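You operate a simulated robot arm through the tools that you are given. There is no shell and no other tool. Be economical: measure what you need, move in short steps, check, and stop when the job is done.

The job below is to be done with a simulated two-armed robot. You get a single attempt, and the scene is never put back.

## Task
Wind the music box up, let it play, then stop it.
Fine: box held steady with the other hand while the key turns; lever back at STOP; box slid straight back to the middle line of the table top.
Where things are to end (x, y in the base frame): music box within 0.035 m of [0.58, 0.13].

Only the result counts: the job must be done as asked and must still hold three seconds after the hand-in. Knocking over, shifting, dropping, spilling or breaking anything else fails it.

## Robot
Two 7-joint arms with two-finger parallel grippers on one trunk, on a base that drives. Base frame: it is fixed to the floor where the robot stands at the start and does not move with it; the origin is under the middle of the robot, x ahead of it, y to its left, z up; the surface under the hand at the start is at about z = 0.78. Readings come in m, degrees, newtons and seconds.
The left shoulder is at the start at [0.07, 0.134, 1.151], the right one opposite. With the tool pointing down near the work surface each hand reaches from about 0.1 to 0.64 m from the robot's upright axis, wherever it stands, measured 20 degrees to its own side. Places, roughly: lever of the music box [0.4, 0.2, 0.9]; long table [0.6, 0.1, 0.8]; winding key [0.5, 0, 0.9]. Payload 1.57 kg a hand.
The tool frame of a hand sits at the grasp point between the pads (the TCP): z along the fingers, y along the line on which they close. The tips reach 0.03 m beyond it. Largest opening 0.08 m; finger width 0.017, thickness 0.012; the body of the gripper, 0.04 by 0.082 m, starts 0.08 m behind the TCP.
Orientation is told as [roll, pitch, yaw] about the base's x, y, z axes, in that order, counted from this pose: with the fingers straight down and closing along the base's y, the tool's x points along the base's -x, its y along +y and its z along -z.

## Interface
- The arms move only by the tool step_arm. It takes "left_series", "right_series" or both (then of equal length, played together; a hand with none holds still); each is text: rows parted by semicolons, each of 7 numbers parted by spaces: the shift along the tool's x, y, z in units of 40 mm (1.0 is 40 mm), then the turn, a rotation vector about the tool's x, y, z in units of 6 degrees (1.0 is 6 degrees), then the closure, from 0 (fully open) to 1 (shut). In form: tx ty tz rx ry rz hand; .... A call has 1 to 12 rows; each row shifts and turns the commanded pose from where the row before left it, along the tool's axes as they then stand. A call with a number of a shift or a turn outside -1 to 1 is refused whole. A row lasts 0.2 s, in which the tool goes at most 0.05 m and 8.6 degrees; a call with a longer step from one row to the next is refused whole, and so is a gripper value outside its range. A pose out of reach is approached as far as the arm can. The call stops where the force on the tool passes 40 N (or 10 N more than at its start, if that is more) or the arm is blocked; 0.2 s more then pass. Each finger travels about 0.153 m/s and halts on what it meets, pressing with about 27 N; the grip force reading is that of the motor and also rises with nothing between the fingers. The clock runs only during rows and for 0.2 s after the last one: add rows that do not move to give the fingers time. The reply holds the time, the measured pose of the TCP, the force on the tool along the base axes, the opening and the grip force, in the units named above and with some noise, with the torque about the TCP (base axes, N m) and any sound that the robot's microphone picked up.
- Cameras (640 x 400 px; columns grow to the right, rows downward): "scene" is now at [0.1348, 0.0239, 1.3742]; the picture's right is [0.28, -0.96, 0.00], its down [-0.59, -0.17, -0.79] and it looks along [0.75, 0.22, -0.62] (base axes); focal length 245 px, centre (320, 200). "left" rides on the left gripper at [0.072, 0.007, -0.122] in its tool frame; the picture's right is [-0.09, 1.00, 0.00], its down [-0.84, -0.08, -0.54] and it looks along [-0.54, -0.05, 0.84] (tool axes); focal length 238 px, centre (320, 200). "right" rides on the right gripper at [0.072, -0.007, -0.122] in its tool frame; the picture's right is [0.09, 1.00, 0.00], its down [-0.84, 0.08, -0.54] and it looks along [-0.54, 0.05, 0.84] (tool axes); focal length 238 px, centre (320, 200). There is no depth. A picture from a camera that has moved, and an enlarged one, comes with that camera's place and axes in the base frame and with its lens.
- capture(camera): a new picture of that camera. No time passes.
- move_column(by): slides the trunk up (or, below 0, down) by that many m; the arms and the scene camera ride with it, the base frame stays. It gives what a move gives, with no picture.
- steer(legs): drives the robot by 1 to 6 legs, each [ahead, left, turn to the left] in m, m and degrees, along the robot's own axes; the way and the turn of a leg run together, so that a leg with both is an arc; at most 1.5 m and 180 degrees a leg. The arms and the cameras ride along, it lands a little off, and it stops where it bumps. It gives what a move gives.
- aim_head(pan, tilt): turns the head with the scene camera to pan (to the left, within 86 degrees either way) and tilt (down, from -29 to 69), counted from straight ahead of the robot. It gives what a move gives.
- close_up(camera, box): a new picture of the part [left, top, right, bottom] of that camera's present view, enlarged. No time passes.
- job_done(): hands the job in; it is judged then, once.

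Work in short steps. Places have to be worked out from the pictures, the camera data and where the tool is seen: move nearer, look again, correct. Check each grasp and each placing, and mend what went wrong. You have 120 turns and 88 pictures in all, those below and enlarged ones among them. Open the grippers and draw the arms clear of the work before you hand the job in, unless the task says otherwise; then end with one line.

The tools are called after "Request:" by a JSON object that holds its "fn" and its "kwargs". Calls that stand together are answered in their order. step_arm: Moves the arms, as the interface text tells. Its arguments: {"type":"object","properties":{"left_series":{"type":"string"},"right_series":{"type":"string"}},"required":[]} The other tools are called the same way: move_column (by) slides the trunk up or down; steer (legs) drives the base; aim_head (pan, tilt) turns the head that bears the scene camera; capture (camera) takes a picture; close_up (camera, box) takes an enlarged picture of a part of a camera's view; job_done () hands the job in.

At the start:

```text
time_s: 0.0
left_tcp_pos: [0.4156, 0.3532, 1.2297]
left_ee_rot: [0.0, 0.0, 0.0]
left_force: [0.0, 0.6, 0.1]
left_wrist_torque: [0.01, 0.03, -0.02]
left_finger_gap: 0.0801
left_grip_force: 0.0
right_tcp_pos: [0.4195, -0.0892, 1.1778]
right_ee_rot: [0.0, 0.0, 0.1]
right_force: [1.0, -1.3, 0.1]
right_wrist_torque: [0.01, -0.02, -0.01]
right_finger_gap: 0.08
right_grip_force: 0.1
trunk travel left (down, up): [-0.725, 0.215]
robot x, y, heading: [0.0006, -0.0002, 0.2]
head pan, tilt: [16.1, 38.2]
```

scene: 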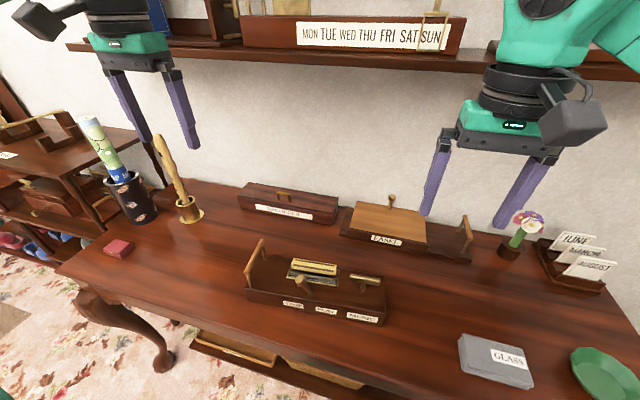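
right: 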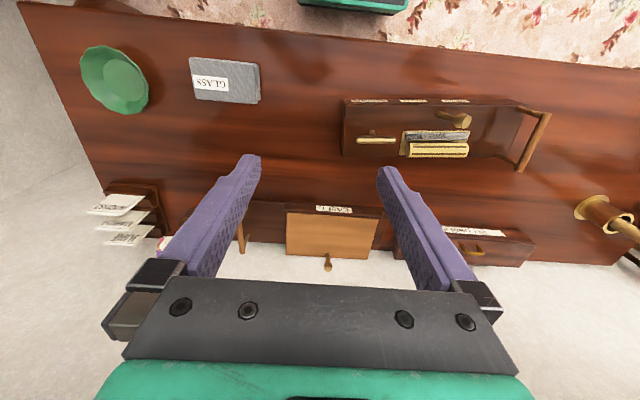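
left: 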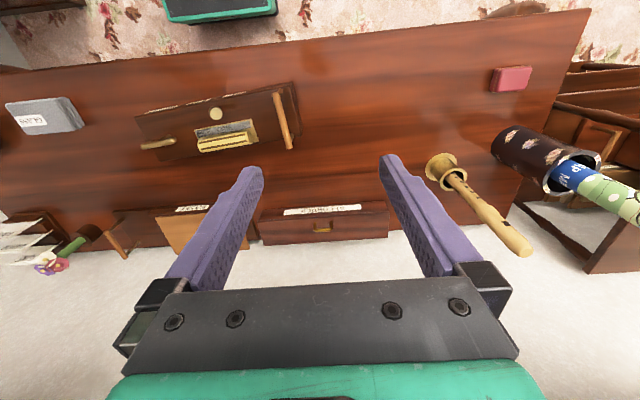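

I'll enlarge the music box in the scene view to read its labels and find lever and key.

Request:
{"fn": "close_up", "kwargs": {"camera": "scene", "box": [230, 220, 410, 340]}}

Request:
{"fn": "close_up", "kwargs": {"camera": "right", "box": [320, 70, 570, 220]}}

Request:
{"fn": "close_up", "kwargs": {"camera": "left", "box": [120, 70, 320, 200]}}

```text
3.33 times, centred on (320, 280) of scene
camera zoom: at [0.1348, 0.0239, 1.3742], right [0.28, -0.96, 0.0], down [-0.59, -0.17, -0.79], along [0.75, 0.22, -0.62], focal length 818 px, centre (320, -67)
```

zoom: 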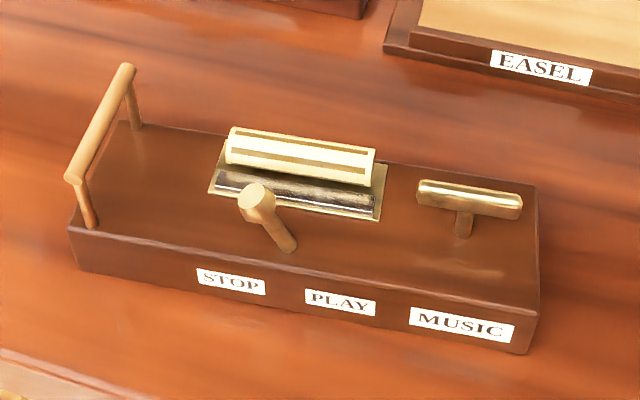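

```text
2.56 times, centred on (445, 145) of right
camera zoom: at [0.3478, -0.0951, 1.2994], right [-0.09, 1.0, 0.0], down [0.84, 0.08, 0.54], along [0.54, 0.05, -0.84], focal length 610 px, centre (0, 341)
```

zoom: 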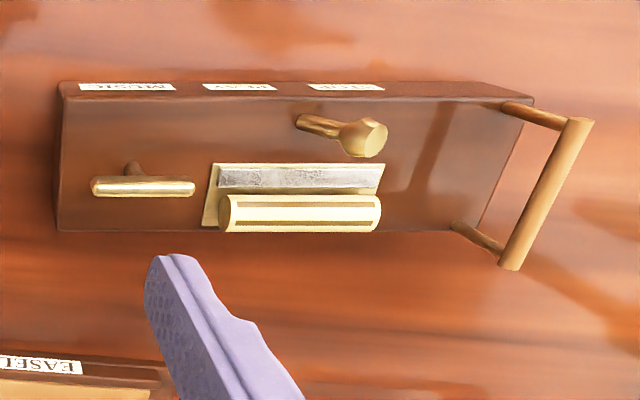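

```text
3.08 times, centred on (220, 135) of left
camera zoom: at [0.3435, 0.3592, 1.3517], right [0.09, 1.0, 0.0], down [0.84, -0.08, 0.54], along [0.54, -0.05, -0.84], focal length 733 px, centre (628, 400)
```

zoom: 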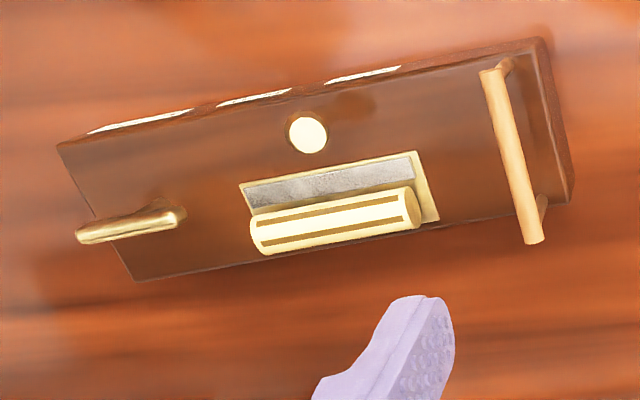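

The box is about 0.34×0.10×0.053 m, centred near (0.47, 0.13) and yawed about +5°. I judge the handle bar to be at (0.455, 0.284, 0.89), the key at (0.482, 0.018, 0.875), and the lever tip at (0.431, 0.155, 0.893), leaning to STOP. First I bring both hands above the handle and the key.

Request:
{"fn": "step_arm", "kwargs": {"left_series": "-.165 -.29 1 0 0 -.14 0;-.165 -.29 1 0 0 -.14 0;-.165 -.29 1 0 0 -.14 0;-.165 -.29 1 0 0 -.14 0;-.165 -.29 1 0 0 -.14 0;-.165 -.29 1 0 0 -.14 0", "right_series": "-.26 .447 .825 0 0 0 0;-.26 .447 .825 0 0 0 0;-.26 .447 .825 0 0 0 0;-.26 .447 .825 0 0 0 0;-.26 .447 .825 0 0 0 0;-.26 .447 .825 0 0 0 0"}}

Request:
{"fn": "step_arm", "kwargs": {"right_series": "0 0 0 0 0 -1 0;0 0 0 0 0 -1 0;0 0 0 0 0 -1 0;0 0 0 0 0 -1 0;0 0 0 0 0 -1 0;0 0 0 0 0 -1 0;0 0 0 0 0 -1 0;0 0 0 0 0 -1 0;0 0 0 0 0 -1 0;0 0 0 0 0 -1 0;0 0 0 0 0 -1 0;0 0 0 0 0 -1 0"}}

Request:
{"fn": "capture", "kwargs": {"camera": "left"}}

Request:
{"fn": "capture", "kwargs": {"camera": "scene"}}

```text
time_s: 1.4
left_tcp_pos: [0.4613, 0.2867, 0.9884]
left_ee_rot: [-0.1, 0.1, 5.1]
left_force: [-1.0, -0.1, 0.1]
left_wrist_torque: [0.01, 0.02, 0.0]
left_finger_gap: 0.0799
left_grip_force: 0.1
right_tcp_pos: [0.4839, 0.0213, 0.9798]
right_ee_rot: [0.0, 0.1, 0.0]
right_force: [1.2, 0.0, 0.2]
right_wrist_torque: [-0.03, -0.05, 0.01]
right_finger_gap: 0.0799
right_grip_force: 0.0
trunk travel left (down, up): [-0.725, 0.215]
robot x, y, heading: [-0.001, 0.0004, -0.1]
head pan, tilt: [16.1, 38.2]
```

```text
time_s: 4.0
left_tcp_pos: [0.4583, 0.2868, 0.9885]
left_ee_rot: [0.0, 0.1, 5.0]
left_force: [-0.1, 0.1, 0.5]
left_wrist_torque: [0.0, -0.02, 0.02]
left_finger_gap: 0.0799
left_grip_force: 0.1
right_tcp_pos: [0.4816, 0.0195, 0.9797]
right_ee_rot: [0.0, 0.0, 42.0]
right_force: [0.5, 0.8, -0.9]
right_wrist_torque: [-0.02, 0.0, -0.01]
right_finger_gap: 0.08
right_grip_force: 0.0
right hand out of reach, approached as far as the arm can: row 8, 9, 10, 11, 12
trunk travel left (down, up): [-0.725, 0.215]
robot x, y, heading: [-0.0025, -0.0007, -0.3]
head pan, tilt: [16.1, 38.2]
```

```text
81 pictures are left
camera left: at [0.3858, 0.2849, 1.1097], right [0.0, 1.0, 0.0], down [0.84, 0.0, 0.54], along [0.54, 0.0, -0.84], focal length 238 px, centre (320, 200)
```

left: 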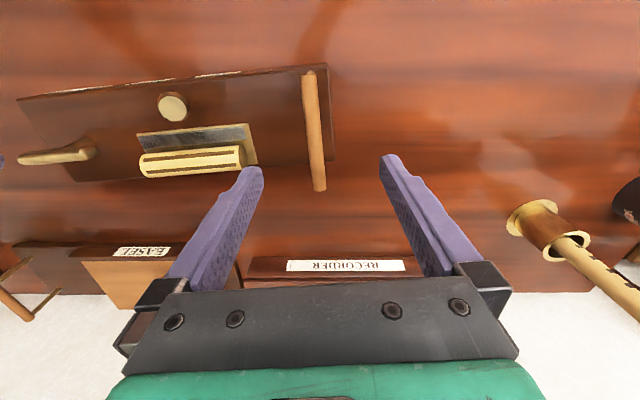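

```text
80 pictures are left
camera scene: at [0.1348, 0.0239, 1.3742], right [0.28, -0.96, 0.0], down [-0.59, -0.17, -0.79], along [0.75, 0.22, -0.62], focal length 245 px, centre (320, 200)
```

scene: 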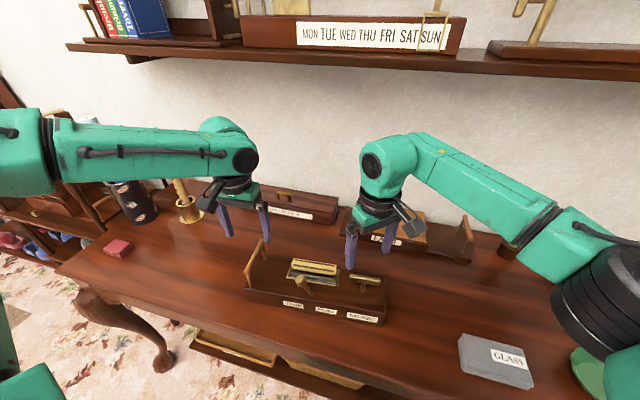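

The right wrist stops near +42° yaw, so I'll turn it the other way. Meanwhile the left hand goes down over the handle bar, refined to (0.458, 0.280, 0.89).

Request:
{"fn": "step_arm", "kwargs": {"left_series": "0 -.17 .6 0 0 0 0;0 0 .6 0 0 0 0;0 0 .6 0 0 0 0;0 0 .6 0 0 0 0;0 0 0 0 0 0 0;0 0 0 0 0 0 0;0 0 0 0 0 0 0;0 0 0 0 0 0 0;0 0 0 0 0 0 0;0 0 0 0 0 0 0;0 0 0 0 0 0 0;0 0 0 0 0 0 0", "right_series": "0 0 0 0 0 1 0;0 0 0 0 0 1 0;0 0 0 0 0 1 0;0 0 0 0 0 1 0;0 0 0 0 0 1 0;0 0 0 0 0 1 0;0 0 0 0 0 1 0;0 0 0 0 0 1 0;0 0 0 0 0 1 0;0 0 0 0 0 1 0;0 0 0 0 0 1 0;0 0 0 0 0 1 0"}}

Request:
{"fn": "step_arm", "kwargs": {"right_series": "0 0 0 0 0 1 0;0 0 0 0 0 1 0;0 0 0 0 0 1 0;0 0 0 0 0 1 0;0 0 0 0 0 1 0;0 0 0 0 0 1 0;0 0 0 0 0 1 0;0 0 0 0 0 1 0;0 0 0 0 0 1 0;0 0 0 0 0 1 0;0 0 0 0 0 1 0;0 0 0 0 0 1 0"}}

Request:
{"fn": "capture", "kwargs": {"camera": "left"}}

```text
time_s: 6.6
left_tcp_pos: [0.4587, 0.2808, 0.8957]
left_ee_rot: [0.0, 0.0, 5.0]
left_force: [1.0, -0.3, 0.3]
left_wrist_torque: [0.0, 0.01, 0.0]
left_finger_gap: 0.0801
left_grip_force: 0.1
right_tcp_pos: [0.4807, 0.0186, 0.9812]
right_ee_rot: [0.1, 0.0, -30.1]
right_force: [0.2, -0.4, -0.3]
right_wrist_torque: [0.01, -0.03, 0.01]
right_finger_gap: 0.0802
right_grip_force: 0.1
trunk travel left (down, up): [-0.725, 0.215]
robot x, y, heading: [0.0004, -0.0007, 0.1]
head pan, tilt: [16.1, 38.2]
```

```text
time_s: 9.2
left_tcp_pos: [0.4576, 0.28, 0.8957]
left_ee_rot: [0.1, 0.0, 5.1]
left_force: [0.2, 0.5, 0.1]
left_wrist_torque: [0.02, -0.02, 0.0]
left_finger_gap: 0.0798
left_grip_force: 0.0
right_tcp_pos: [0.4825, 0.0191, 0.9795]
right_ee_rot: [0.0, 0.0, -102.0]
right_force: [0.0, 0.2, -0.1]
right_wrist_torque: [0.01, 0.01, 0.0]
right_finger_gap: 0.08
right_grip_force: 0.1
trunk travel left (down, up): [-0.725, 0.215]
robot x, y, heading: [-0.0034, -0.002, -0.4]
head pan, tilt: [16.1, 38.2]
```

```text
79 pictures are left
camera left: at [0.3861, 0.2794, 1.0164], right [0.0, 1.0, 0.0], down [0.84, 0.0, 0.54], along [0.54, 0.0, -0.84], focal length 238 px, centre (320, 200)
```

left: 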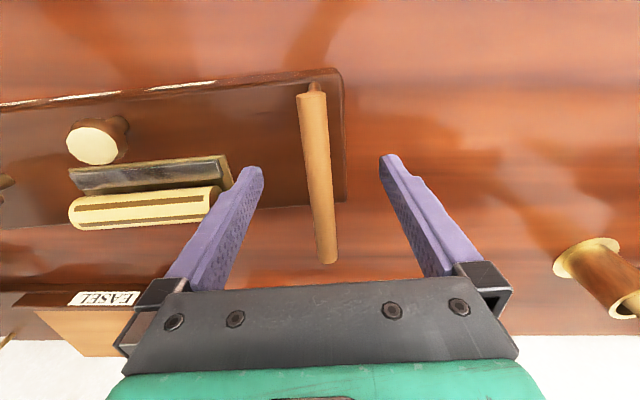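

The bar sits centred between the left fingers at about z 0.895. I lower slightly and close on it, while testing how far the right wrist can turn in the negative direction.

Request:
{"fn": "step_arm", "kwargs": {"left_series": "0 0 .12 0 0 0 0;0 0 0 0 0 0 .3;0 0 0 0 0 0 .6;0 0 0 0 0 0 1;0 0 0 0 0 0 1;0 0 0 0 0 0 1;0 0 0 0 0 0 1;0 0 0 0 0 0 1;0 0 0 0 0 0 1;0 0 0 0 0 0 1;0 0 0 0 0 0 1;0 0 0 0 0 0 1", "right_series": "0 0 0 0 0 1 0;0 0 0 0 0 1 0;0 0 0 0 0 1 0;0 0 0 0 0 1 0;0 0 0 0 0 1 0;0 0 0 0 0 1 0;0 0 0 0 0 1 0;0 0 0 0 0 1 0;0 0 0 0 0 1 0;0 0 0 0 0 1 0;0 0 0 0 0 1 0;0 0 0 0 0 1 0"}}

Request:
{"fn": "step_arm", "kwargs": {"right_series": "0 0 0 0 0 1 0;0 0 0 0 0 1 0;0 0 0 0 0 1 0;0 0 0 0 0 1 0;0 0 0 0 0 1 0;0 0 0 0 0 1 0;0 0 0 0 0 1 0;0 0 0 0 0 1 0;0 0 0 0 0 1 0;0 0 0 0 0 1 0;0 0 0 0 0 1 0;0 0 0 0 0 1 0"}}

Request:
{"fn": "capture", "kwargs": {"camera": "right"}}

```text
time_s: 11.8
left_tcp_pos: [0.459, 0.281, 0.891]
left_ee_rot: [0.1, 0.0, 5.0]
left_force: [0.9, 3.6, 2.0]
left_wrist_torque: [-0.02, 0.01, 0.04]
left_finger_gap: 0.0146
left_grip_force: 27.0
right_tcp_pos: [0.4824, 0.0189, 0.9803]
right_ee_rot: [0.0, 0.0, -174.1]
right_force: [0.4, -0.5, 0.6]
right_wrist_torque: [-0.01, -0.01, -0.01]
right_finger_gap: 0.0801
right_grip_force: 0.1
trunk travel left (down, up): [-0.725, 0.215]
robot x, y, heading: [-0.0004, 0.0022, -0.1]
head pan, tilt: [16.1, 38.2]
```

```text
time_s: 14.4
left_tcp_pos: [0.459, 0.2813, 0.8907]
left_ee_rot: [-0.1, 0.0, 5.1]
left_force: [1.6, 4.3, 3.8]
left_wrist_torque: [-0.07, -0.04, 0.02]
left_finger_gap: 0.0147
left_grip_force: 27.3
right_tcp_pos: [0.4802, 0.0201, 0.9796]
right_ee_rot: [0.1, 0.0, 113.9]
right_force: [-0.6, 0.1, -0.3]
right_wrist_torque: [0.01, 0.01, 0.0]
right_finger_gap: 0.0799
right_grip_force: 0.0
trunk travel left (down, up): [-0.725, 0.215]
robot x, y, heading: [-0.0011, 0.0001, -0.0]
head pan, tilt: [16.1, 38.2]
```

```text
78 pictures are left
camera right: at [0.5167, -0.044, 1.1015], right [-0.87, -0.49, 0.0], down [-0.41, 0.73, 0.54], along [-0.26, 0.47, -0.84], focal length 238 px, centre (320, 200)
```

right: 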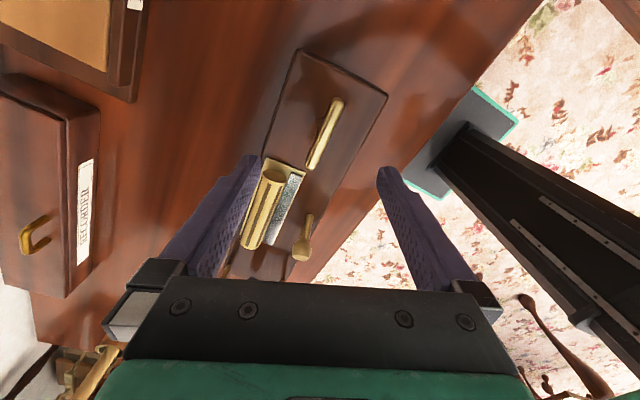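

The left hand grips the bar (gap 14.6 mm). The right wrist turns freely from +42° down to at least −246°, so I turn it to −84° (across the key bar), leaving room to wind clockwise.

Request:
{"fn": "step_arm", "kwargs": {"right_series": "0 0 0 0 0 -1 0;0 0 0 0 0 -1 0;0 0 0 0 0 -1 0;0 0 0 0 0 -1 0;0 0 0 0 0 -1 0;0 0 0 0 0 -1 0;0 0 0 0 0 -1 0;0 0 0 0 0 -1 0;0 0 0 0 0 -1 0;0 0 0 0 0 -1 0;0 0 0 0 0 -1 0;0 0 0 0 0 -1 0"}}

Request:
{"fn": "step_arm", "kwargs": {"right_series": "0 0 0 0 0 -1 0;0 0 0 0 0 -1 0;0 0 0 0 0 -1 0;0 0 0 0 0 -1 0;0 0 0 0 0 -1 0;0 0 0 0 0 -1 0;0 0 0 0 0 -1 0;0 0 0 0 0 -1 0;0 0 0 0 0 -1 0;0 0 0 0 0 -1 0;0 0 0 0 0 -1 0;0 0 0 0 0 -1 0"}}

Request:
{"fn": "step_arm", "kwargs": {"right_series": "0 0 0 0 0 -1 0;0 0 0 0 0 -1 0;0 0 0 0 0 -1 0;0 0 .5 0 0 0 0;0 0 0.5 0 0 0 0;0 0 0 0 0 0 0"}}

Request:
{"fn": "capture", "kwargs": {"camera": "right"}}

```text
time_s: 17.0
left_tcp_pos: [0.4596, 0.2797, 0.8914]
left_ee_rot: [0.1, 0.0, 5.0]
left_force: [0.6, 2.7, 2.6]
left_wrist_torque: [-0.05, 0.05, 0.06]
left_finger_gap: 0.0146
left_grip_force: 26.9
right_tcp_pos: [0.4817, 0.0188, 0.9803]
right_ee_rot: [0.0, 0.0, -173.8]
right_force: [-0.4, 0.3, -0.3]
right_wrist_torque: [0.03, -0.02, 0.01]
right_finger_gap: 0.0801
right_grip_force: 0.0
trunk travel left (down, up): [-0.725, 0.215]
robot x, y, heading: [-0.001, 0.0016, -0.1]
head pan, tilt: [16.1, 38.2]
```

```text
time_s: 19.6
left_tcp_pos: [0.4585, 0.2796, 0.89]
left_ee_rot: [-0.1, 0.1, 5.0]
left_force: [0.2, 2.8, 3.0]
left_wrist_torque: [-0.07, -0.02, 0.1]
left_finger_gap: 0.0148
left_grip_force: 27.4
right_tcp_pos: [0.4818, 0.0191, 0.9801]
right_ee_rot: [0.0, -0.1, -101.9]
right_force: [0.2, 0.5, 1.3]
right_wrist_torque: [0.02, -0.01, -0.02]
right_finger_gap: 0.0803
right_grip_force: 0.1
trunk travel left (down, up): [-0.725, 0.215]
robot x, y, heading: [-0.0004, 0.0015, -0.1]
head pan, tilt: [16.1, 38.2]
```

```text
time_s: 21.0
left_tcp_pos: [0.4581, 0.2812, 0.8908]
left_ee_rot: [0.0, 0.0, 5.0]
left_force: [0.9, 2.0, 2.2]
left_wrist_torque: [-0.03, 0.04, 0.06]
left_finger_gap: 0.0145
left_grip_force: 26.9
right_tcp_pos: [0.482, 0.0188, 0.9416]
right_ee_rot: [0.0, 0.0, -84.0]
right_force: [-0.6, -0.1, -0.4]
right_wrist_torque: [0.04, -0.01, 0.01]
right_finger_gap: 0.0799
right_grip_force: 0.1
trunk travel left (down, up): [-0.725, 0.215]
robot x, y, heading: [-0.0017, 0.0021, -0.1]
head pan, tilt: [16.1, 38.2]
```

```text
77 pictures are left
camera right: at [0.4677, 0.0908, 1.0623], right [0.98, 0.2, 0.0], down [0.16, -0.82, 0.54], along [0.11, -0.53, -0.84], focal length 238 px, centre (320, 200)
```

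right: 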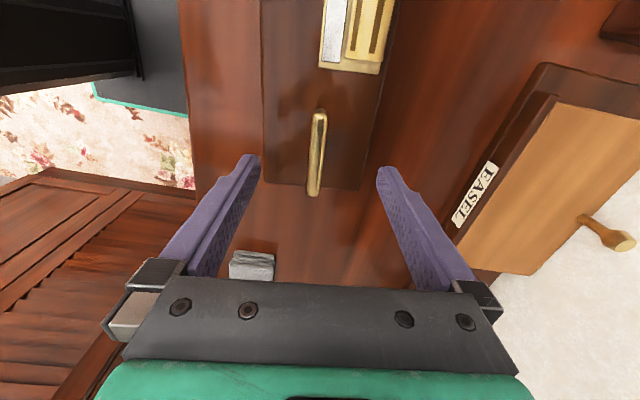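

The key bar is centred at (0.480, 0.017) between the fingers and aligned with the grip. I lower the right hand to z≈0.877 and close on it.

Request:
{"fn": "step_arm", "kwargs": {"right_series": "-.05 0 .55 0 0 0 0;0 0 .55 0 0 0 0;0 0 .5 0 0 0 0;0 0 0 0 0 0 .3;0 0 0 0 0 0 .6;0 0 0 0 0 0 .8;0 0 0 0 0 0 1;0 0 0 0 0 0 1;0 0 0 0 0 0 1", "left_series": "0 0 0 0 0 0 1;0 0 0 0 0 0 1;0 0 0 0 0 0 1;0 0 0 0 0 0 1;0 0 0 0 0 0 1;0 0 0 0 0 0 1;0 0 0 0 0 0 1;0 0 0 0 0 0 1;0 0 0 0 0 0 1"}}

Request:
{"fn": "capture", "kwargs": {"camera": "right"}}

```text
time_s: 23.0
left_tcp_pos: [0.4584, 0.2814, 0.8907]
left_ee_rot: [0.0, 0.0, 5.0]
left_force: [-0.1, 1.7, 0.0]
left_wrist_torque: [0.0, -0.14, 0.27]
left_finger_gap: 0.0146
left_grip_force: 27.0
right_tcp_pos: [0.4817, 0.0164, 0.8762]
right_ee_rot: [0.0, 0.1, -84.0]
right_force: [-1.7, -0.1, -0.3]
right_wrist_torque: [-0.26, 0.03, -0.12]
right_finger_gap: 0.0121
right_grip_force: 27.0
trunk travel left (down, up): [-0.725, 0.215]
robot x, y, heading: [0.0003, -0.0002, 0.2]
head pan, tilt: [16.1, 38.2]
```

```text
76 pictures are left
camera right: at [0.468, 0.0873, 0.9971], right [0.98, 0.2, 0.0], down [0.16, -0.82, 0.54], along [0.11, -0.53, -0.84], focal length 238 px, centre (320, 200)
```

right: 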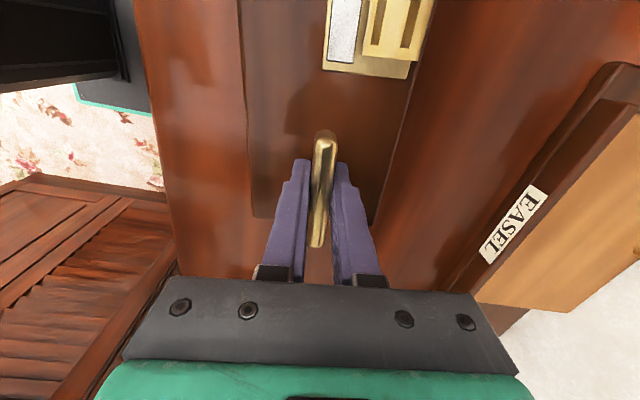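

The key bar is gripped (12 mm gap). I try turning clockwise by 24° and read torque and sound.

Request:
{"fn": "step_arm", "kwargs": {"right_series": "0 0 0 0 0 1 1;0 0 0 0 0 1 1;0 0 0 0 0 1 1;0 0 0 0 0 1 1;0 0 0 0 0 0 1"}}

Request:
{"fn": "capture", "kwargs": {"camera": "right"}}

```text
time_s: 24.2
left_tcp_pos: [0.4586, 0.2798, 0.89]
left_ee_rot: [-0.1, 0.0, 5.1]
left_force: [2.5, 1.1, 0.3]
left_wrist_torque: [0.0, 0.03, 0.31]
left_finger_gap: 0.0144
left_grip_force: 27.1
right_tcp_pos: [0.4818, 0.0153, 0.8757]
right_ee_rot: [0.0, 0.1, -108.0]
right_force: [-4.2, -1.3, 1.5]
right_wrist_torque: [-0.47, 0.21, 0.03]
right_finger_gap: 0.0116
right_grip_force: 26.5
trunk travel left (down, up): [-0.725, 0.215]
robot x, y, heading: [0.0008, -0.0025, -0.1]
head pan, tilt: [16.1, 38.2]
```

```text
75 pictures are left
camera right: at [0.4984, 0.0869, 0.9972], right [0.97, -0.22, 0.0], down [-0.19, -0.82, 0.54], along [-0.12, -0.53, -0.84], focal length 238 px, centre (320, 200)
```

right: 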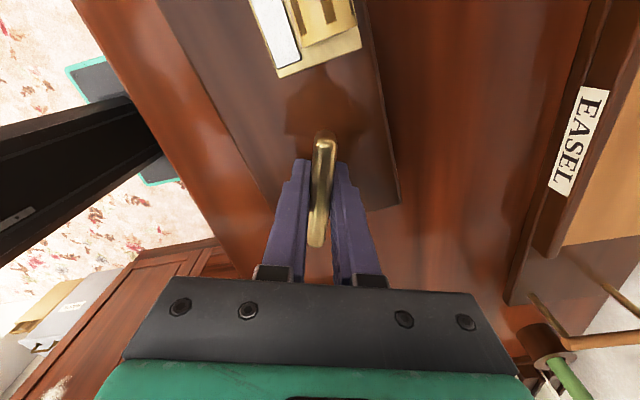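

The key turns clockwise with the grip while the box stays put. I continue clockwise.

Request:
{"fn": "step_arm", "kwargs": {"right_series": "0 0 0 0 0 1 1;0 0 0 0 0 1 1;0 0 0 0 0 1 1;0 0 0 0 0 1 1;0 0 0 0 0 1 1;0 0 0 0 0 1 1;0 0 0 0 0 1 1;0 0 0 0 0 1 1;0 0 0 0 0 1 1;0 0 0 0 0 1 1;0 0 0 0 0 1 1;0 0 0 0 0 1 1"}}

```text
time_s: 26.8
left_tcp_pos: [0.4587, 0.2786, 0.8915]
left_ee_rot: [0.0, 0.0, 5.1]
left_force: [2.6, -0.5, -0.5]
left_wrist_torque: [0.04, -0.33, 0.36]
left_finger_gap: 0.0146
left_grip_force: 26.7
right_tcp_pos: [0.482, 0.0156, 0.8762]
right_ee_rot: [0.1, 0.0, 179.8]
right_force: [-3.3, -1.2, 4.9]
right_wrist_torque: [-0.06, 0.39, 0.1]
right_finger_gap: 0.0119
right_grip_force: 26.9
trunk travel left (down, up): [-0.725, 0.215]
robot x, y, heading: [-0.0004, 0.0026, 0.2]
head pan, tilt: [16.1, 38.2]
```

96° turned so far and the torque stays small. I carry on to about −252°.

Request:
{"fn": "step_arm", "kwargs": {"right_series": "0 0 0 0 0 1 1;0 0 0 0 0 1 1;0 0 0 0 0 1 1;0 0 0 0 0 1 1;0 0 0 0 0 1 1;0 0 0 0 0 1 1;0 0 0 0 0 1 1;0 0 0 0 0 1 1;0 0 0 0 0 1 1;0 0 0 0 0 1 1;0 0 0 0 0 1 1;0 0 0 0 0 1 1"}}

Request:
{"fn": "capture", "kwargs": {"camera": "right"}}

Request:
{"fn": "capture", "kwargs": {"camera": "scene"}}

```text
time_s: 29.4
left_tcp_pos: [0.4588, 0.2798, 0.89]
left_ee_rot: [0.0, 0.0, 5.1]
left_force: [0.6, 5.6, 0.8]
left_wrist_torque: [-0.05, -0.08, 0.19]
left_finger_gap: 0.0145
left_grip_force: 27.2
right_tcp_pos: [0.4809, 0.0169, 0.8753]
right_ee_rot: [0.0, 0.0, 107.7]
right_force: [0.3, -5.6, -0.2]
right_wrist_torque: [0.37, 0.05, 0.08]
right_finger_gap: 0.0119
right_grip_force: 26.7
trunk travel left (down, up): [-0.725, 0.215]
robot x, y, heading: [-0.0, 0.0003, 0.1]
head pan, tilt: [16.1, 38.2]
```

```text
74 pictures are left
camera right: at [0.51, -0.0493, 0.9973], right [-0.92, -0.39, 0.0], down [-0.33, 0.77, 0.54], along [-0.21, 0.5, -0.84], focal length 238 px, centre (320, 200)
```

right: 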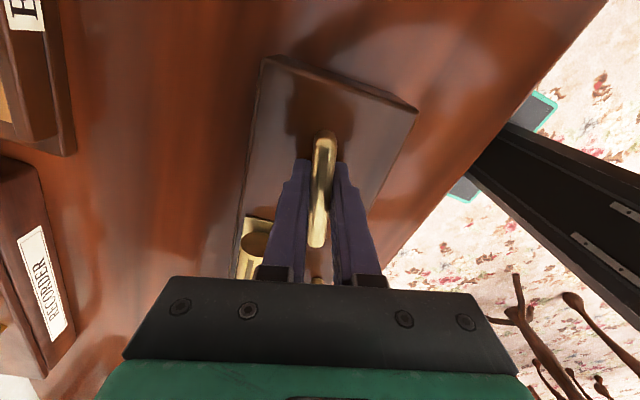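

```text
73 pictures are left
camera scene: at [0.135, 0.0237, 1.3741], right [0.28, -0.96, 0.0], down [-0.59, -0.17, -0.79], along [0.75, 0.22, -0.62], focal length 245 px, centre (320, 200)
```

scene: 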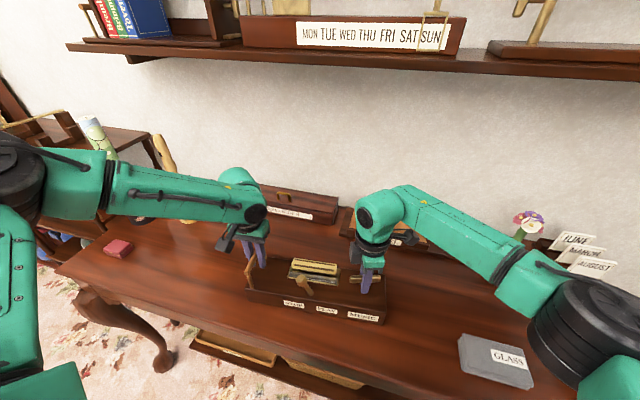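

168° turned. I continue until the wrist limit or a stop is felt.

Request:
{"fn": "step_arm", "kwargs": {"right_series": "0 0 0 0 0 1 1;0 0 0 0 0 1 1;0 0 0 0 0 1 1;0 0 0 0 0 1 1;0 0 0 0 0 1 1"}}

```text
time_s: 30.6
left_tcp_pos: [0.4603, 0.2793, 0.8904]
left_ee_rot: [-0.2, 0.0, 5.0]
left_force: [5.3, 2.8, -0.2]
left_wrist_torque: [-0.02, 0.08, 0.36]
left_finger_gap: 0.0146
left_grip_force: 27.2
right_tcp_pos: [0.4836, 0.0172, 0.8755]
right_ee_rot: [0.0, 0.0, 77.9]
right_force: [-4.7, -1.6, 1.1]
right_wrist_torque: [0.05, 0.01, 0.73]
right_finger_gap: 0.0176
right_grip_force: 26.8
trunk travel left (down, up): [-0.725, 0.215]
robot x, y, heading: [-0.0029, -0.0035, 0.1]
head pan, tilt: [16.1, 38.2]
```

Torque rose to 0.73 N·m and the gap opened to 17.6 mm, so the key appears to have hit its end stop and the fingers are slipping on it. I look, then turn back a little.

Request:
{"fn": "capture", "kwargs": {"camera": "right"}}

Request:
{"fn": "step_arm", "kwargs": {"right_series": "0 0 0 0 0 -.7 1;0 0 0 0 0 -.7 1;0 0 0 0 0 0 1"}}

Request:
{"fn": "capture", "kwargs": {"camera": "right"}}

```text
72 pictures are left
camera right: at [0.4744, -0.054, 0.9974], right [-0.99, 0.12, 0.0], down [0.1, 0.83, 0.54], along [0.06, 0.54, -0.84], focal length 238 px, centre (320, 200)
```

right: 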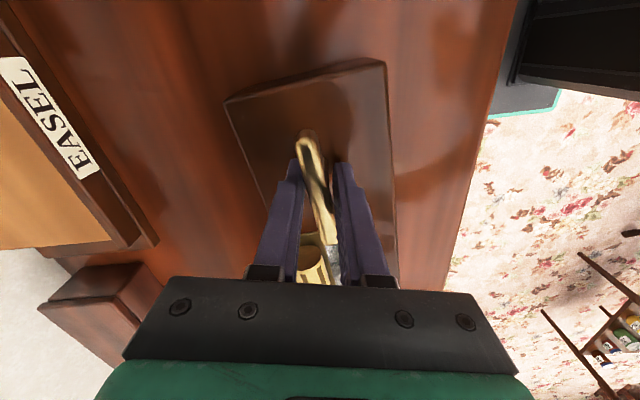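

```text
time_s: 31.4
left_tcp_pos: [0.4576, 0.2794, 0.8899]
left_ee_rot: [-0.1, 0.0, 5.0]
left_force: [4.7, -4.3, 0.0]
left_wrist_torque: [0.04, -0.05, 0.4]
left_finger_gap: 0.0146
left_grip_force: 26.8
right_tcp_pos: [0.4839, 0.0158, 0.8756]
right_ee_rot: [0.0, -0.2, 86.4]
right_force: [-6.7, 3.4, 4.0]
right_wrist_torque: [0.15, 0.02, 0.48]
right_finger_gap: 0.0144
right_grip_force: 26.8
trunk travel left (down, up): [-0.725, 0.215]
robot x, y, heading: [-0.0028, 0.0001, 0.3]
head pan, tilt: [16.1, 38.2]
```

```text
71 pictures are left
camera right: at [0.485, -0.0546, 0.9972], right [-1.0, -0.03, 0.0], down [-0.03, 0.84, 0.54], along [-0.02, 0.54, -0.84], focal length 238 px, centre (320, 200)
```

right: 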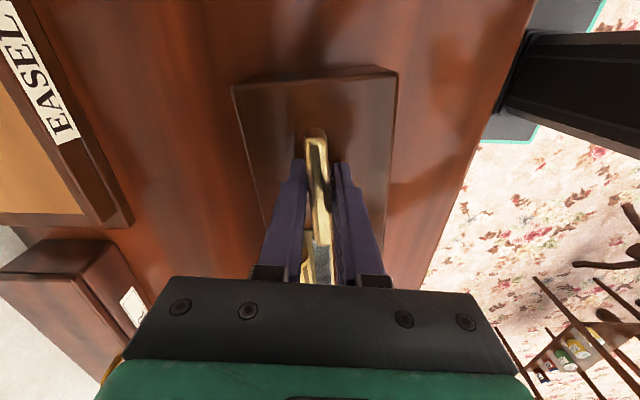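

The key stopped aligned with the box again, i.e. after about 180°. I realign the hand, release and rise to see whether it stays wound.

Request:
{"fn": "step_arm", "kwargs": {"right_series": "0 0 0 0 0 -.7 1;0 0 0 0 0 -.6 1;0 0 0 0 0 0 .7;0 0 0 0 0 0 .3;0 0 0 0 0 0 0;0 0 0 0 0 0 0;0 0 -.6 0 0 0 0;0 0 -1 0 0 0 0;0 0 -1 0 0 0 0;0 0 0 0 0 0 0"}}

Request:
{"fn": "capture", "kwargs": {"camera": "right"}}

Request:
{"fn": "close_up", "kwargs": {"camera": "scene", "box": [230, 220, 410, 340]}}

```text
time_s: 33.6
left_tcp_pos: [0.4597, 0.2802, 0.8916]
left_ee_rot: [0.0, 0.0, 5.0]
left_force: [0.8, 1.5, -0.5]
left_wrist_torque: [-0.02, 0.04, 0.31]
left_finger_gap: 0.0147
left_grip_force: 27.2
right_tcp_pos: [0.482, 0.0153, 0.9785]
right_ee_rot: [0.0, 0.1, 94.2]
right_force: [0.5, -0.4, 0.1]
right_wrist_torque: [-0.03, 0.01, 0.03]
right_finger_gap: 0.0797
right_grip_force: 0.1
trunk travel left (down, up): [-0.725, 0.215]
robot x, y, heading: [0.0004, 0.0027, -0.3]
head pan, tilt: [16.1, 38.2]
```

```text
70 pictures are left
camera right: at [0.4945, -0.055, 1.0996], right [-0.99, -0.16, 0.0], down [-0.14, 0.83, 0.54], along [-0.09, 0.53, -0.84], focal length 238 px, centre (320, 200)
```

right: 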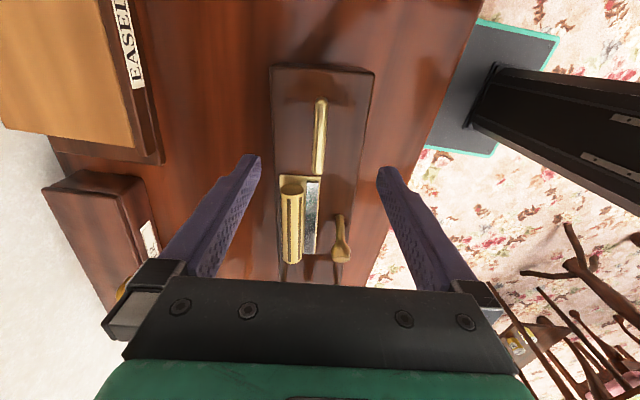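

```text
3.33 times, centred on (320, 280) of scene
camera zoom: at [0.1347, 0.0243, 1.3742], right [0.28, -0.96, 0.0], down [-0.59, -0.17, -0.79], along [0.75, 0.22, -0.62], focal length 818 px, centre (320, -67)
```

zoom: 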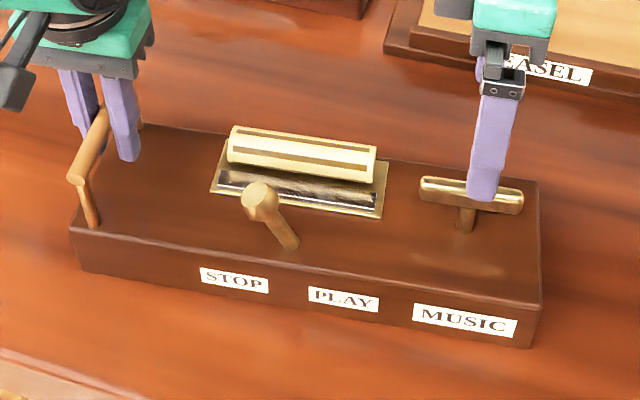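

The key stays wound and the lever is still at STOP. Next I turn the right hand to −176° with the fingers half open and move it above the lever tip.

Request:
{"fn": "step_arm", "kwargs": {"right_series": "0 0 -.3 0 0 -1 0;0 0 0 0 0 -1 0;0 0 0 0 0 -1 0;0 0 0 0 0 -1 0;0 0 0 0 0 -1 0;0 0 0 0 0 -1 0;0 0 0 0 0 -1 .5;0 0 0 0 0 -1 .5;0 0 0 0 0 -1 .5;0 0 0 0 0 -1 .5;0 0 0 0 0 -1 .5;0 0 0 0 0 -1 .5"}}

Request:
{"fn": "step_arm", "kwargs": {"right_series": "0 0 0 0 0 -1 .5;0 0 0 0 0 -1 .5;0 0 0 0 0 -1 .5;-.245 -.87 0 0 0 0 .5;-.245 -.87 0 0 0 0 .5;-.245 -.87 0 0 0 0 .5;-.245 -.87 0 0 0 0 .5;0 0 0 0 0 0 .5"}}

Request:
{"fn": "capture", "kwargs": {"camera": "right"}}

Request:
{"fn": "close_up", "kwargs": {"camera": "scene", "box": [230, 220, 410, 340]}}

```text
time_s: 36.2
left_tcp_pos: [0.4581, 0.28, 0.8907]
left_ee_rot: [0.1, 0.0, 5.1]
left_force: [-0.3, 1.5, 1.1]
left_wrist_torque: [-0.02, 0.01, 0.31]
left_finger_gap: 0.0147
left_grip_force: 26.9
right_tcp_pos: [0.4817, 0.0156, 0.9922]
right_ee_rot: [0.0, 0.0, 166.3]
right_force: [0.5, 0.2, 0.6]
right_wrist_torque: [0.0, -0.01, 0.04]
right_finger_gap: 0.04
right_grip_force: 0.0
trunk travel left (down, up): [-0.725, 0.215]
robot x, y, heading: [0.0006, -0.0017, -0.1]
head pan, tilt: [16.1, 38.2]
```

```text
time_s: 38.0
left_tcp_pos: [0.4579, 0.2812, 0.8918]
left_ee_rot: [0.0, 0.0, 5.0]
left_force: [-0.2, 0.0, -1.4]
left_wrist_torque: [0.14, -0.15, 0.24]
left_finger_gap: 0.0146
left_grip_force: 27.1
right_tcp_pos: [0.4292, 0.1544, 0.9921]
right_ee_rot: [0.0, 0.0, -175.9]
right_force: [-0.3, -0.4, -0.1]
right_wrist_torque: [0.0, -0.01, 0.0]
right_finger_gap: 0.0398
right_grip_force: 0.1
trunk travel left (down, up): [-0.725, 0.215]
robot x, y, heading: [0.0023, -0.0022, 0.1]
head pan, tilt: [16.1, 38.2]
```

```text
68 pictures are left
camera right: at [0.4996, 0.167, 1.1137], right [0.16, -0.99, 0.0], down [-0.83, -0.14, 0.54], along [-0.53, -0.09, -0.84], focal length 238 px, centre (320, 200)
```

right: 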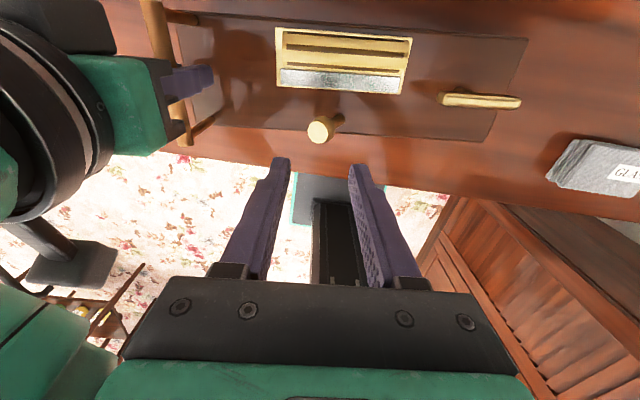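

```text
3.33 times, centred on (320, 280) of scene
camera zoom: at [0.1347, 0.0238, 1.3742], right [0.28, -0.96, 0.0], down [-0.59, -0.17, -0.79], along [0.75, 0.22, -0.62], focal length 818 px, centre (320, -67)
```

zoom: 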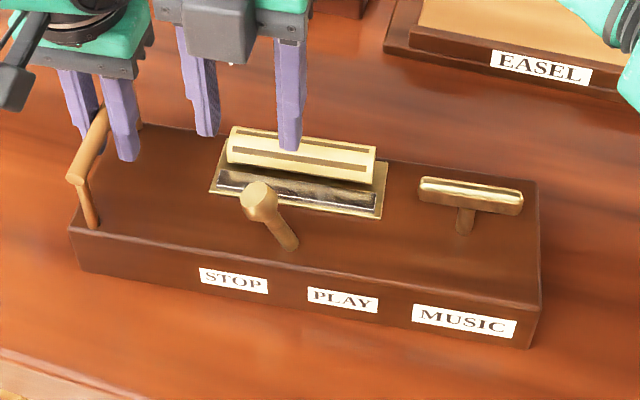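

The lever tip is at (0.435, 0.157, 0.893). I lower the half-open fingers around it to TCP z≈0.90.

Request:
{"fn": "step_arm", "kwargs": {"right_series": ".15 0 .6 0 0 0 .5;0 0 .6 0 0 0 .5;0 0 .6 0 0 0 .5;0 0 .5 0 0 0 .5;0 0 0 0 0 0 .5"}}

Request:
{"fn": "close_up", "kwargs": {"camera": "scene", "box": [230, 220, 410, 340]}}

Request:
{"fn": "capture", "kwargs": {"camera": "right"}}

```text
time_s: 39.2
left_tcp_pos: [0.4583, 0.2799, 0.8898]
left_ee_rot: [0.0, 0.0, 5.1]
left_force: [-1.5, 2.3, 0.4]
left_wrist_torque: [-0.05, 0.08, 0.25]
left_finger_gap: 0.0147
left_grip_force: 27.1
right_tcp_pos: [0.4378, 0.1558, 0.9006]
right_ee_rot: [0.1, 0.0, -175.8]
right_force: [-0.4, -0.3, 1.3]
right_wrist_torque: [0.02, 0.01, 0.02]
right_finger_gap: 0.0401
right_grip_force: 0.1
trunk travel left (down, up): [-0.725, 0.215]
robot x, y, heading: [-0.0004, 0.0007, 0.1]
head pan, tilt: [16.1, 38.2]
```

```text
3.33 times, centred on (320, 280) of scene
camera zoom: at [0.1346, 0.0244, 1.3742], right [0.28, -0.96, 0.0], down [-0.59, -0.17, -0.79], along [0.75, 0.22, -0.62], focal length 818 px, centre (320, -67)
```

zoom: 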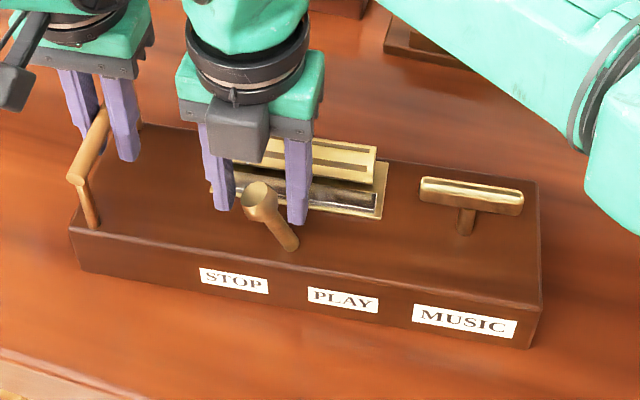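

```text
65 pictures are left
camera right: at [0.5083, 0.1671, 1.0216], right [0.16, -0.99, 0.0], down [-0.83, -0.14, 0.54], along [-0.53, -0.09, -0.84], focal length 238 px, centre (320, 200)
```

right: 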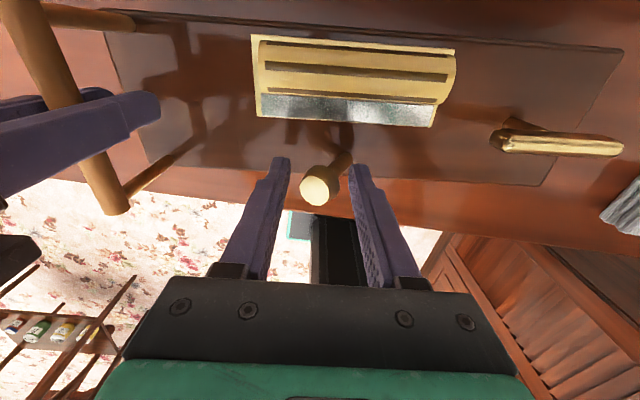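

The lever knob is between the fingers. I push it to −y (toward PLAY) in small steps.

Request:
{"fn": "step_arm", "kwargs": {"right_series": "-.08 .25 0 0 0 0 .5;0 .25 0 0 0 0 .5;0 .25 0 0 0 0 .5;0 .25 0 0 0 0 .5;0 0 0 0 0 0 .5"}}

Request:
{"fn": "close_up", "kwargs": {"camera": "scene", "box": [230, 220, 410, 340]}}

```text
time_s: 40.4
left_tcp_pos: [0.459, 0.2798, 0.8911]
left_ee_rot: [-0.1, 0.0, 5.1]
left_force: [-0.7, 1.1, 1.4]
left_wrist_torque: [0.01, 0.0, 0.25]
left_finger_gap: 0.0145
left_grip_force: 27.0
right_tcp_pos: [0.4372, 0.1113, 0.9004]
right_ee_rot: [0.1, 0.0, -175.8]
right_force: [0.3, 1.6, -0.2]
right_wrist_torque: [0.0, -0.03, -0.03]
right_finger_gap: 0.0402
right_grip_force: 0.2
trunk travel left (down, up): [-0.725, 0.215]
robot x, y, heading: [0.0002, -0.0017, -0.4]
head pan, tilt: [16.1, 38.2]
```

```text
3.33 times, centred on (320, 280) of scene
camera zoom: at [0.1347, 0.0243, 1.3741], right [0.28, -0.96, 0.0], down [-0.59, -0.17, -0.79], along [0.75, 0.22, -0.62], focal length 818 px, centre (320, -67)
```

zoom: 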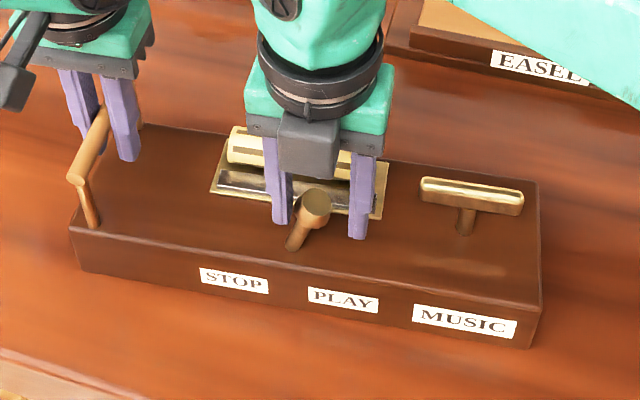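

The lever is now tilting slightly to the PLAY side, with little force and no sound yet. I push further.

Request:
{"fn": "step_arm", "kwargs": {"right_series": "0 .2 0 0 0 0 .5;0 .2 0 0 0 0 .5;0 .2 0 0 0 0 .5;0 0 0 0 0 0 .5;0 0 0 0 0 0 .5"}}

Request:
{"fn": "close_up", "kwargs": {"camera": "scene", "box": [230, 220, 410, 340]}}

```text
time_s: 41.6
left_tcp_pos: [0.4593, 0.2785, 0.8919]
left_ee_rot: [-0.1, 0.1, 5.0]
left_force: [-0.4, -31.4, 0.0]
left_wrist_torque: [0.46, -0.19, 0.43]
left_finger_gap: 0.0146
left_grip_force: 27.1
right_tcp_pos: [0.4403, 0.0911, 0.9005]
right_ee_rot: [-0.4, 0.1, -175.6]
right_force: [1.2, 30.8, -0.1]
right_wrist_torque: [0.59, 0.39, -0.13]
right_finger_gap: 0.0666
right_grip_force: 15.1
trunk travel left (down, up): [-0.725, 0.215]
robot x, y, heading: [-0.0018, -0.0031, 0.1]
head pan, tilt: [16.1, 38.2]
```

```text
3.33 times, centred on (320, 280) of scene
camera zoom: at [0.1352, 0.0235, 1.3741], right [0.28, -0.96, 0.0], down [-0.59, -0.17, -0.79], along [0.75, 0.22, -0.62], focal length 818 px, centre (320, -67)
```

zoom: 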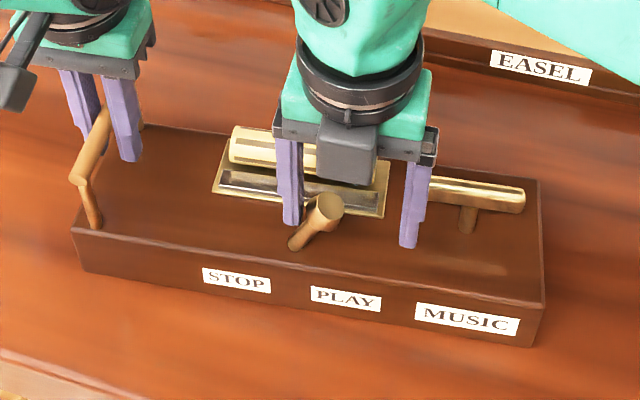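

The lever is at its end stop (31 N), at PLAY. I back off to relieve the force, wait, and listen.

Request:
{"fn": "step_arm", "kwargs": {"right_series": "0 -.25 0 0 0 0 .5;0 -.2 0 0 0 0 .5;0 0 0 0 0 0 .5;0 0 0 0 0 0 .5;0 0 0 0 0 0 .5;0 0 0 0 0 0 .5;0 0 0 0 0 0 .5"}}

Request:
{"fn": "close_up", "kwargs": {"camera": "scene", "box": [230, 220, 410, 340]}}

```text
time_s: 43.2
left_tcp_pos: [0.4584, 0.2808, 0.8915]
left_ee_rot: [0.1, 0.0, 5.1]
left_force: [0.4, 1.1, 2.8]
left_wrist_torque: [-0.08, 0.32, 0.38]
left_finger_gap: 0.0147
left_grip_force: 26.6
right_tcp_pos: [0.4369, 0.1064, 0.8984]
right_ee_rot: [0.1, 0.1, -175.7]
right_force: [-0.8, 2.2, -1.1]
right_wrist_torque: [0.03, 0.0, 0.03]
right_finger_gap: 0.042
right_grip_force: 1.1
trunk travel left (down, up): [-0.725, 0.215]
robot x, y, heading: [0.0003, 0.0003, -0.0]
head pan, tilt: [16.1, 38.2]
```

```text
3.33 times, centred on (320, 280) of scene
camera zoom: at [0.1348, 0.0247, 1.3742], right [0.28, -0.96, 0.0], down [-0.59, -0.17, -0.79], along [0.75, 0.22, -0.62], focal length 818 px, centre (320, -67)
```

zoom: 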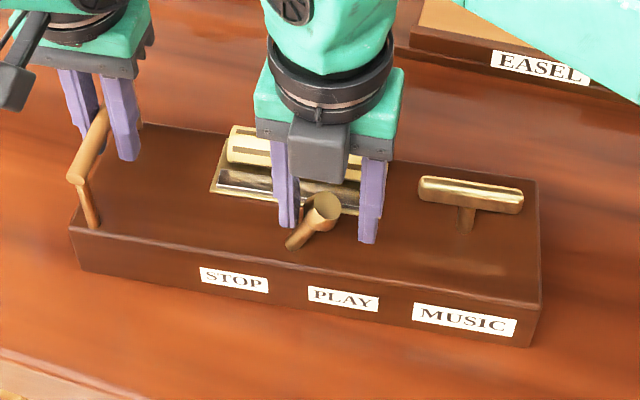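

The lever rests at PLAY but no sound is reported. I lift the right hand clear and check the cylinder for motion.

Request:
{"fn": "step_arm", "kwargs": {"right_series": "0 -.15 0 0 0 0 .5;0 0 -1 0 0 0 .5;0 0 -1 0 0 0 .5;0 .8 -1 0 0 0 .5;0 1 0 0 0 0 .5;0 1 0 0 0 0 .5;0 0 0 0 0 0 .5"}}

Request:
{"fn": "close_up", "kwargs": {"camera": "scene", "box": [230, 220, 410, 340]}}

Request:
{"fn": "step_arm", "kwargs": {"right_series": "0 0 0 0 0 0 .5;0 0 0 0 0 0 .5;0 0 0 0 0 0 .5;0 0 0 0 0 0 .5;0 0 0 0 0 0 .5"}}

Request:
{"fn": "close_up", "kwargs": {"camera": "scene", "box": [230, 220, 410, 340]}}

```text
refused: row 4 steps farther than a row can; nothing moved
```

```text
3.33 times, centred on (320, 280) of scene
camera zoom: at [0.1348, 0.0247, 1.3742], right [0.28, -0.96, 0.0], down [-0.59, -0.17, -0.79], along [0.75, 0.22, -0.62], focal length 818 px, centre (320, -67)
```

zoom: 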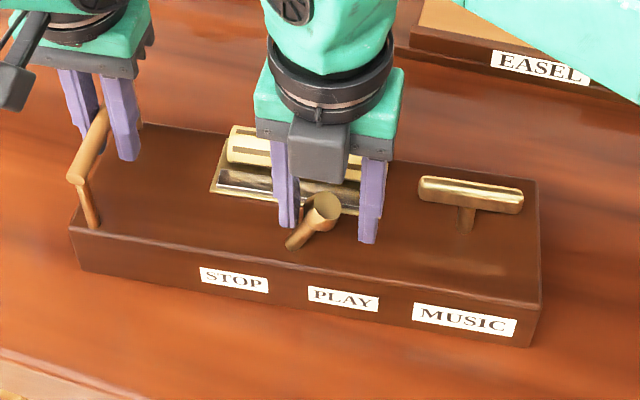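

```text
time_s: 44.4
left_tcp_pos: [0.4579, 0.2799, 0.8911]
left_ee_rot: [-0.1, 0.0, 5.1]
left_force: [2.0, 3.4, 3.4]
left_wrist_torque: [-0.04, -0.17, 0.37]
left_finger_gap: 0.0147
left_grip_force: 27.0
right_tcp_pos: [0.4383, 0.1072, 0.9006]
right_ee_rot: [0.0, 0.1, -175.7]
right_force: [-0.6, 1.4, 0.5]
right_wrist_torque: [0.02, 0.04, 0.03]
right_finger_gap: 0.0411
right_grip_force: 0.6
trunk travel left (down, up): [-0.725, 0.215]
robot x, y, heading: [-0.0009, -0.0044, -0.1]
head pan, tilt: [16.1, 38.2]
```

```text
3.33 times, centred on (320, 280) of scene
camera zoom: at [0.1348, 0.0248, 1.3742], right [0.28, -0.96, 0.0], down [-0.59, -0.17, -0.79], along [0.75, 0.22, -0.62], focal length 818 px, centre (320, -67)
```

zoom: 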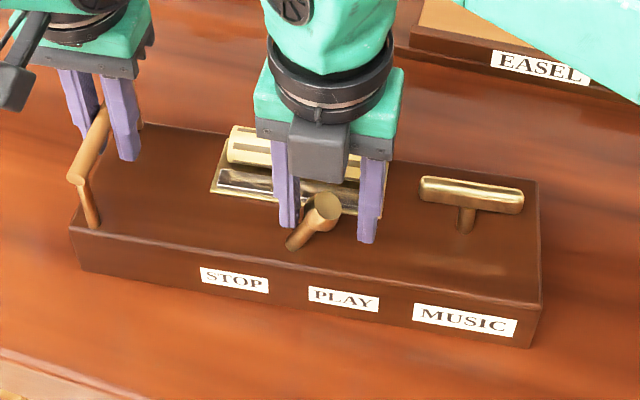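

My lift was refused for too long a step, so I redo it in legal steps and then watch the cylinder.

Request:
{"fn": "step_arm", "kwargs": {"right_series": "0 -.15 0 0 0 0 .5;0 0 -1 0 0 0 .5;0 0 -1 0 0 0 .5;0 .6 -.8 0 0 0 .5;0 1 0 0 0 0 .5;0 1 0 0 0 0 .5;0 0 0 0 0 0 .5"}}

Request:
{"fn": "close_up", "kwargs": {"camera": "scene", "box": [230, 220, 410, 340]}}

Request:
{"fn": "step_arm", "kwargs": {"right_series": "0 0 0 0 0 0 .5;0 0 0 0 0 0 .5;0 0 0 0 0 0 .5;0 0 0 0 0 0 .5;0 0 0 0 0 0 .5"}}

Request:
{"fn": "close_up", "kwargs": {"camera": "scene", "box": [230, 220, 410, 340]}}

```text
time_s: 46.0
left_tcp_pos: [0.458, 0.2809, 0.8913]
left_ee_rot: [-0.1, 0.1, 5.0]
left_force: [-0.7, -3.2, 1.2]
left_wrist_torque: [-0.09, -0.15, 0.33]
left_finger_gap: 0.0147
left_grip_force: 27.2
right_tcp_pos: [0.4465, 0.0069, 1.0111]
right_ee_rot: [0.0, -0.1, -175.9]
right_force: [0.2, -0.7, -0.3]
right_wrist_torque: [-0.02, 0.01, -0.01]
right_finger_gap: 0.0401
right_grip_force: 0.1
trunk travel left (down, up): [-0.725, 0.215]
robot x, y, heading: [0.0003, -0.0006, 0.0]
head pan, tilt: [16.1, 38.2]
```

```text
3.33 times, centred on (320, 280) of scene
camera zoom: at [0.1345, 0.0237, 1.3742], right [0.28, -0.96, 0.0], down [-0.59, -0.17, -0.79], along [0.75, 0.22, -0.62], focal length 818 px, centre (320, -67)
```

zoom: 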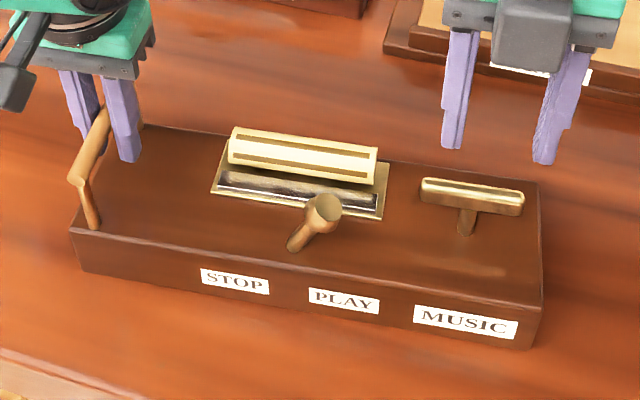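

```text
time_s: 47.2
left_tcp_pos: [0.4594, 0.2783, 0.8913]
left_ee_rot: [0.0, 0.0, 5.0]
left_force: [-0.4, -1.2, 0.0]
left_wrist_torque: [0.01, 0.2, 0.19]
left_finger_gap: 0.0146
left_grip_force: 27.2
right_tcp_pos: [0.4466, 0.007, 1.0096]
right_ee_rot: [0.0, -0.1, -175.8]
right_force: [-0.4, -0.2, -0.8]
right_wrist_torque: [0.02, 0.01, 0.02]
right_finger_gap: 0.04
right_grip_force: 0.0
trunk travel left (down, up): [-0.725, 0.215]
robot x, y, heading: [-0.001, 0.0006, -0.1]
head pan, tilt: [16.1, 38.2]
```

```text
3.33 times, centred on (320, 280) of scene
camera zoom: at [0.135, 0.0234, 1.3741], right [0.28, -0.96, 0.0], down [-0.59, -0.17, -0.79], along [0.75, 0.22, -0.62], focal length 818 px, centre (320, -67)
```

zoom: 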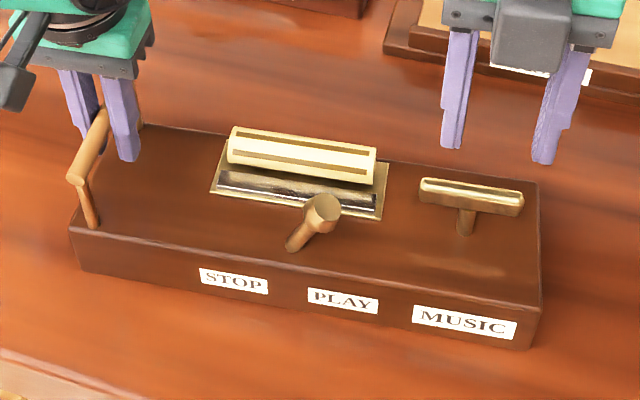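

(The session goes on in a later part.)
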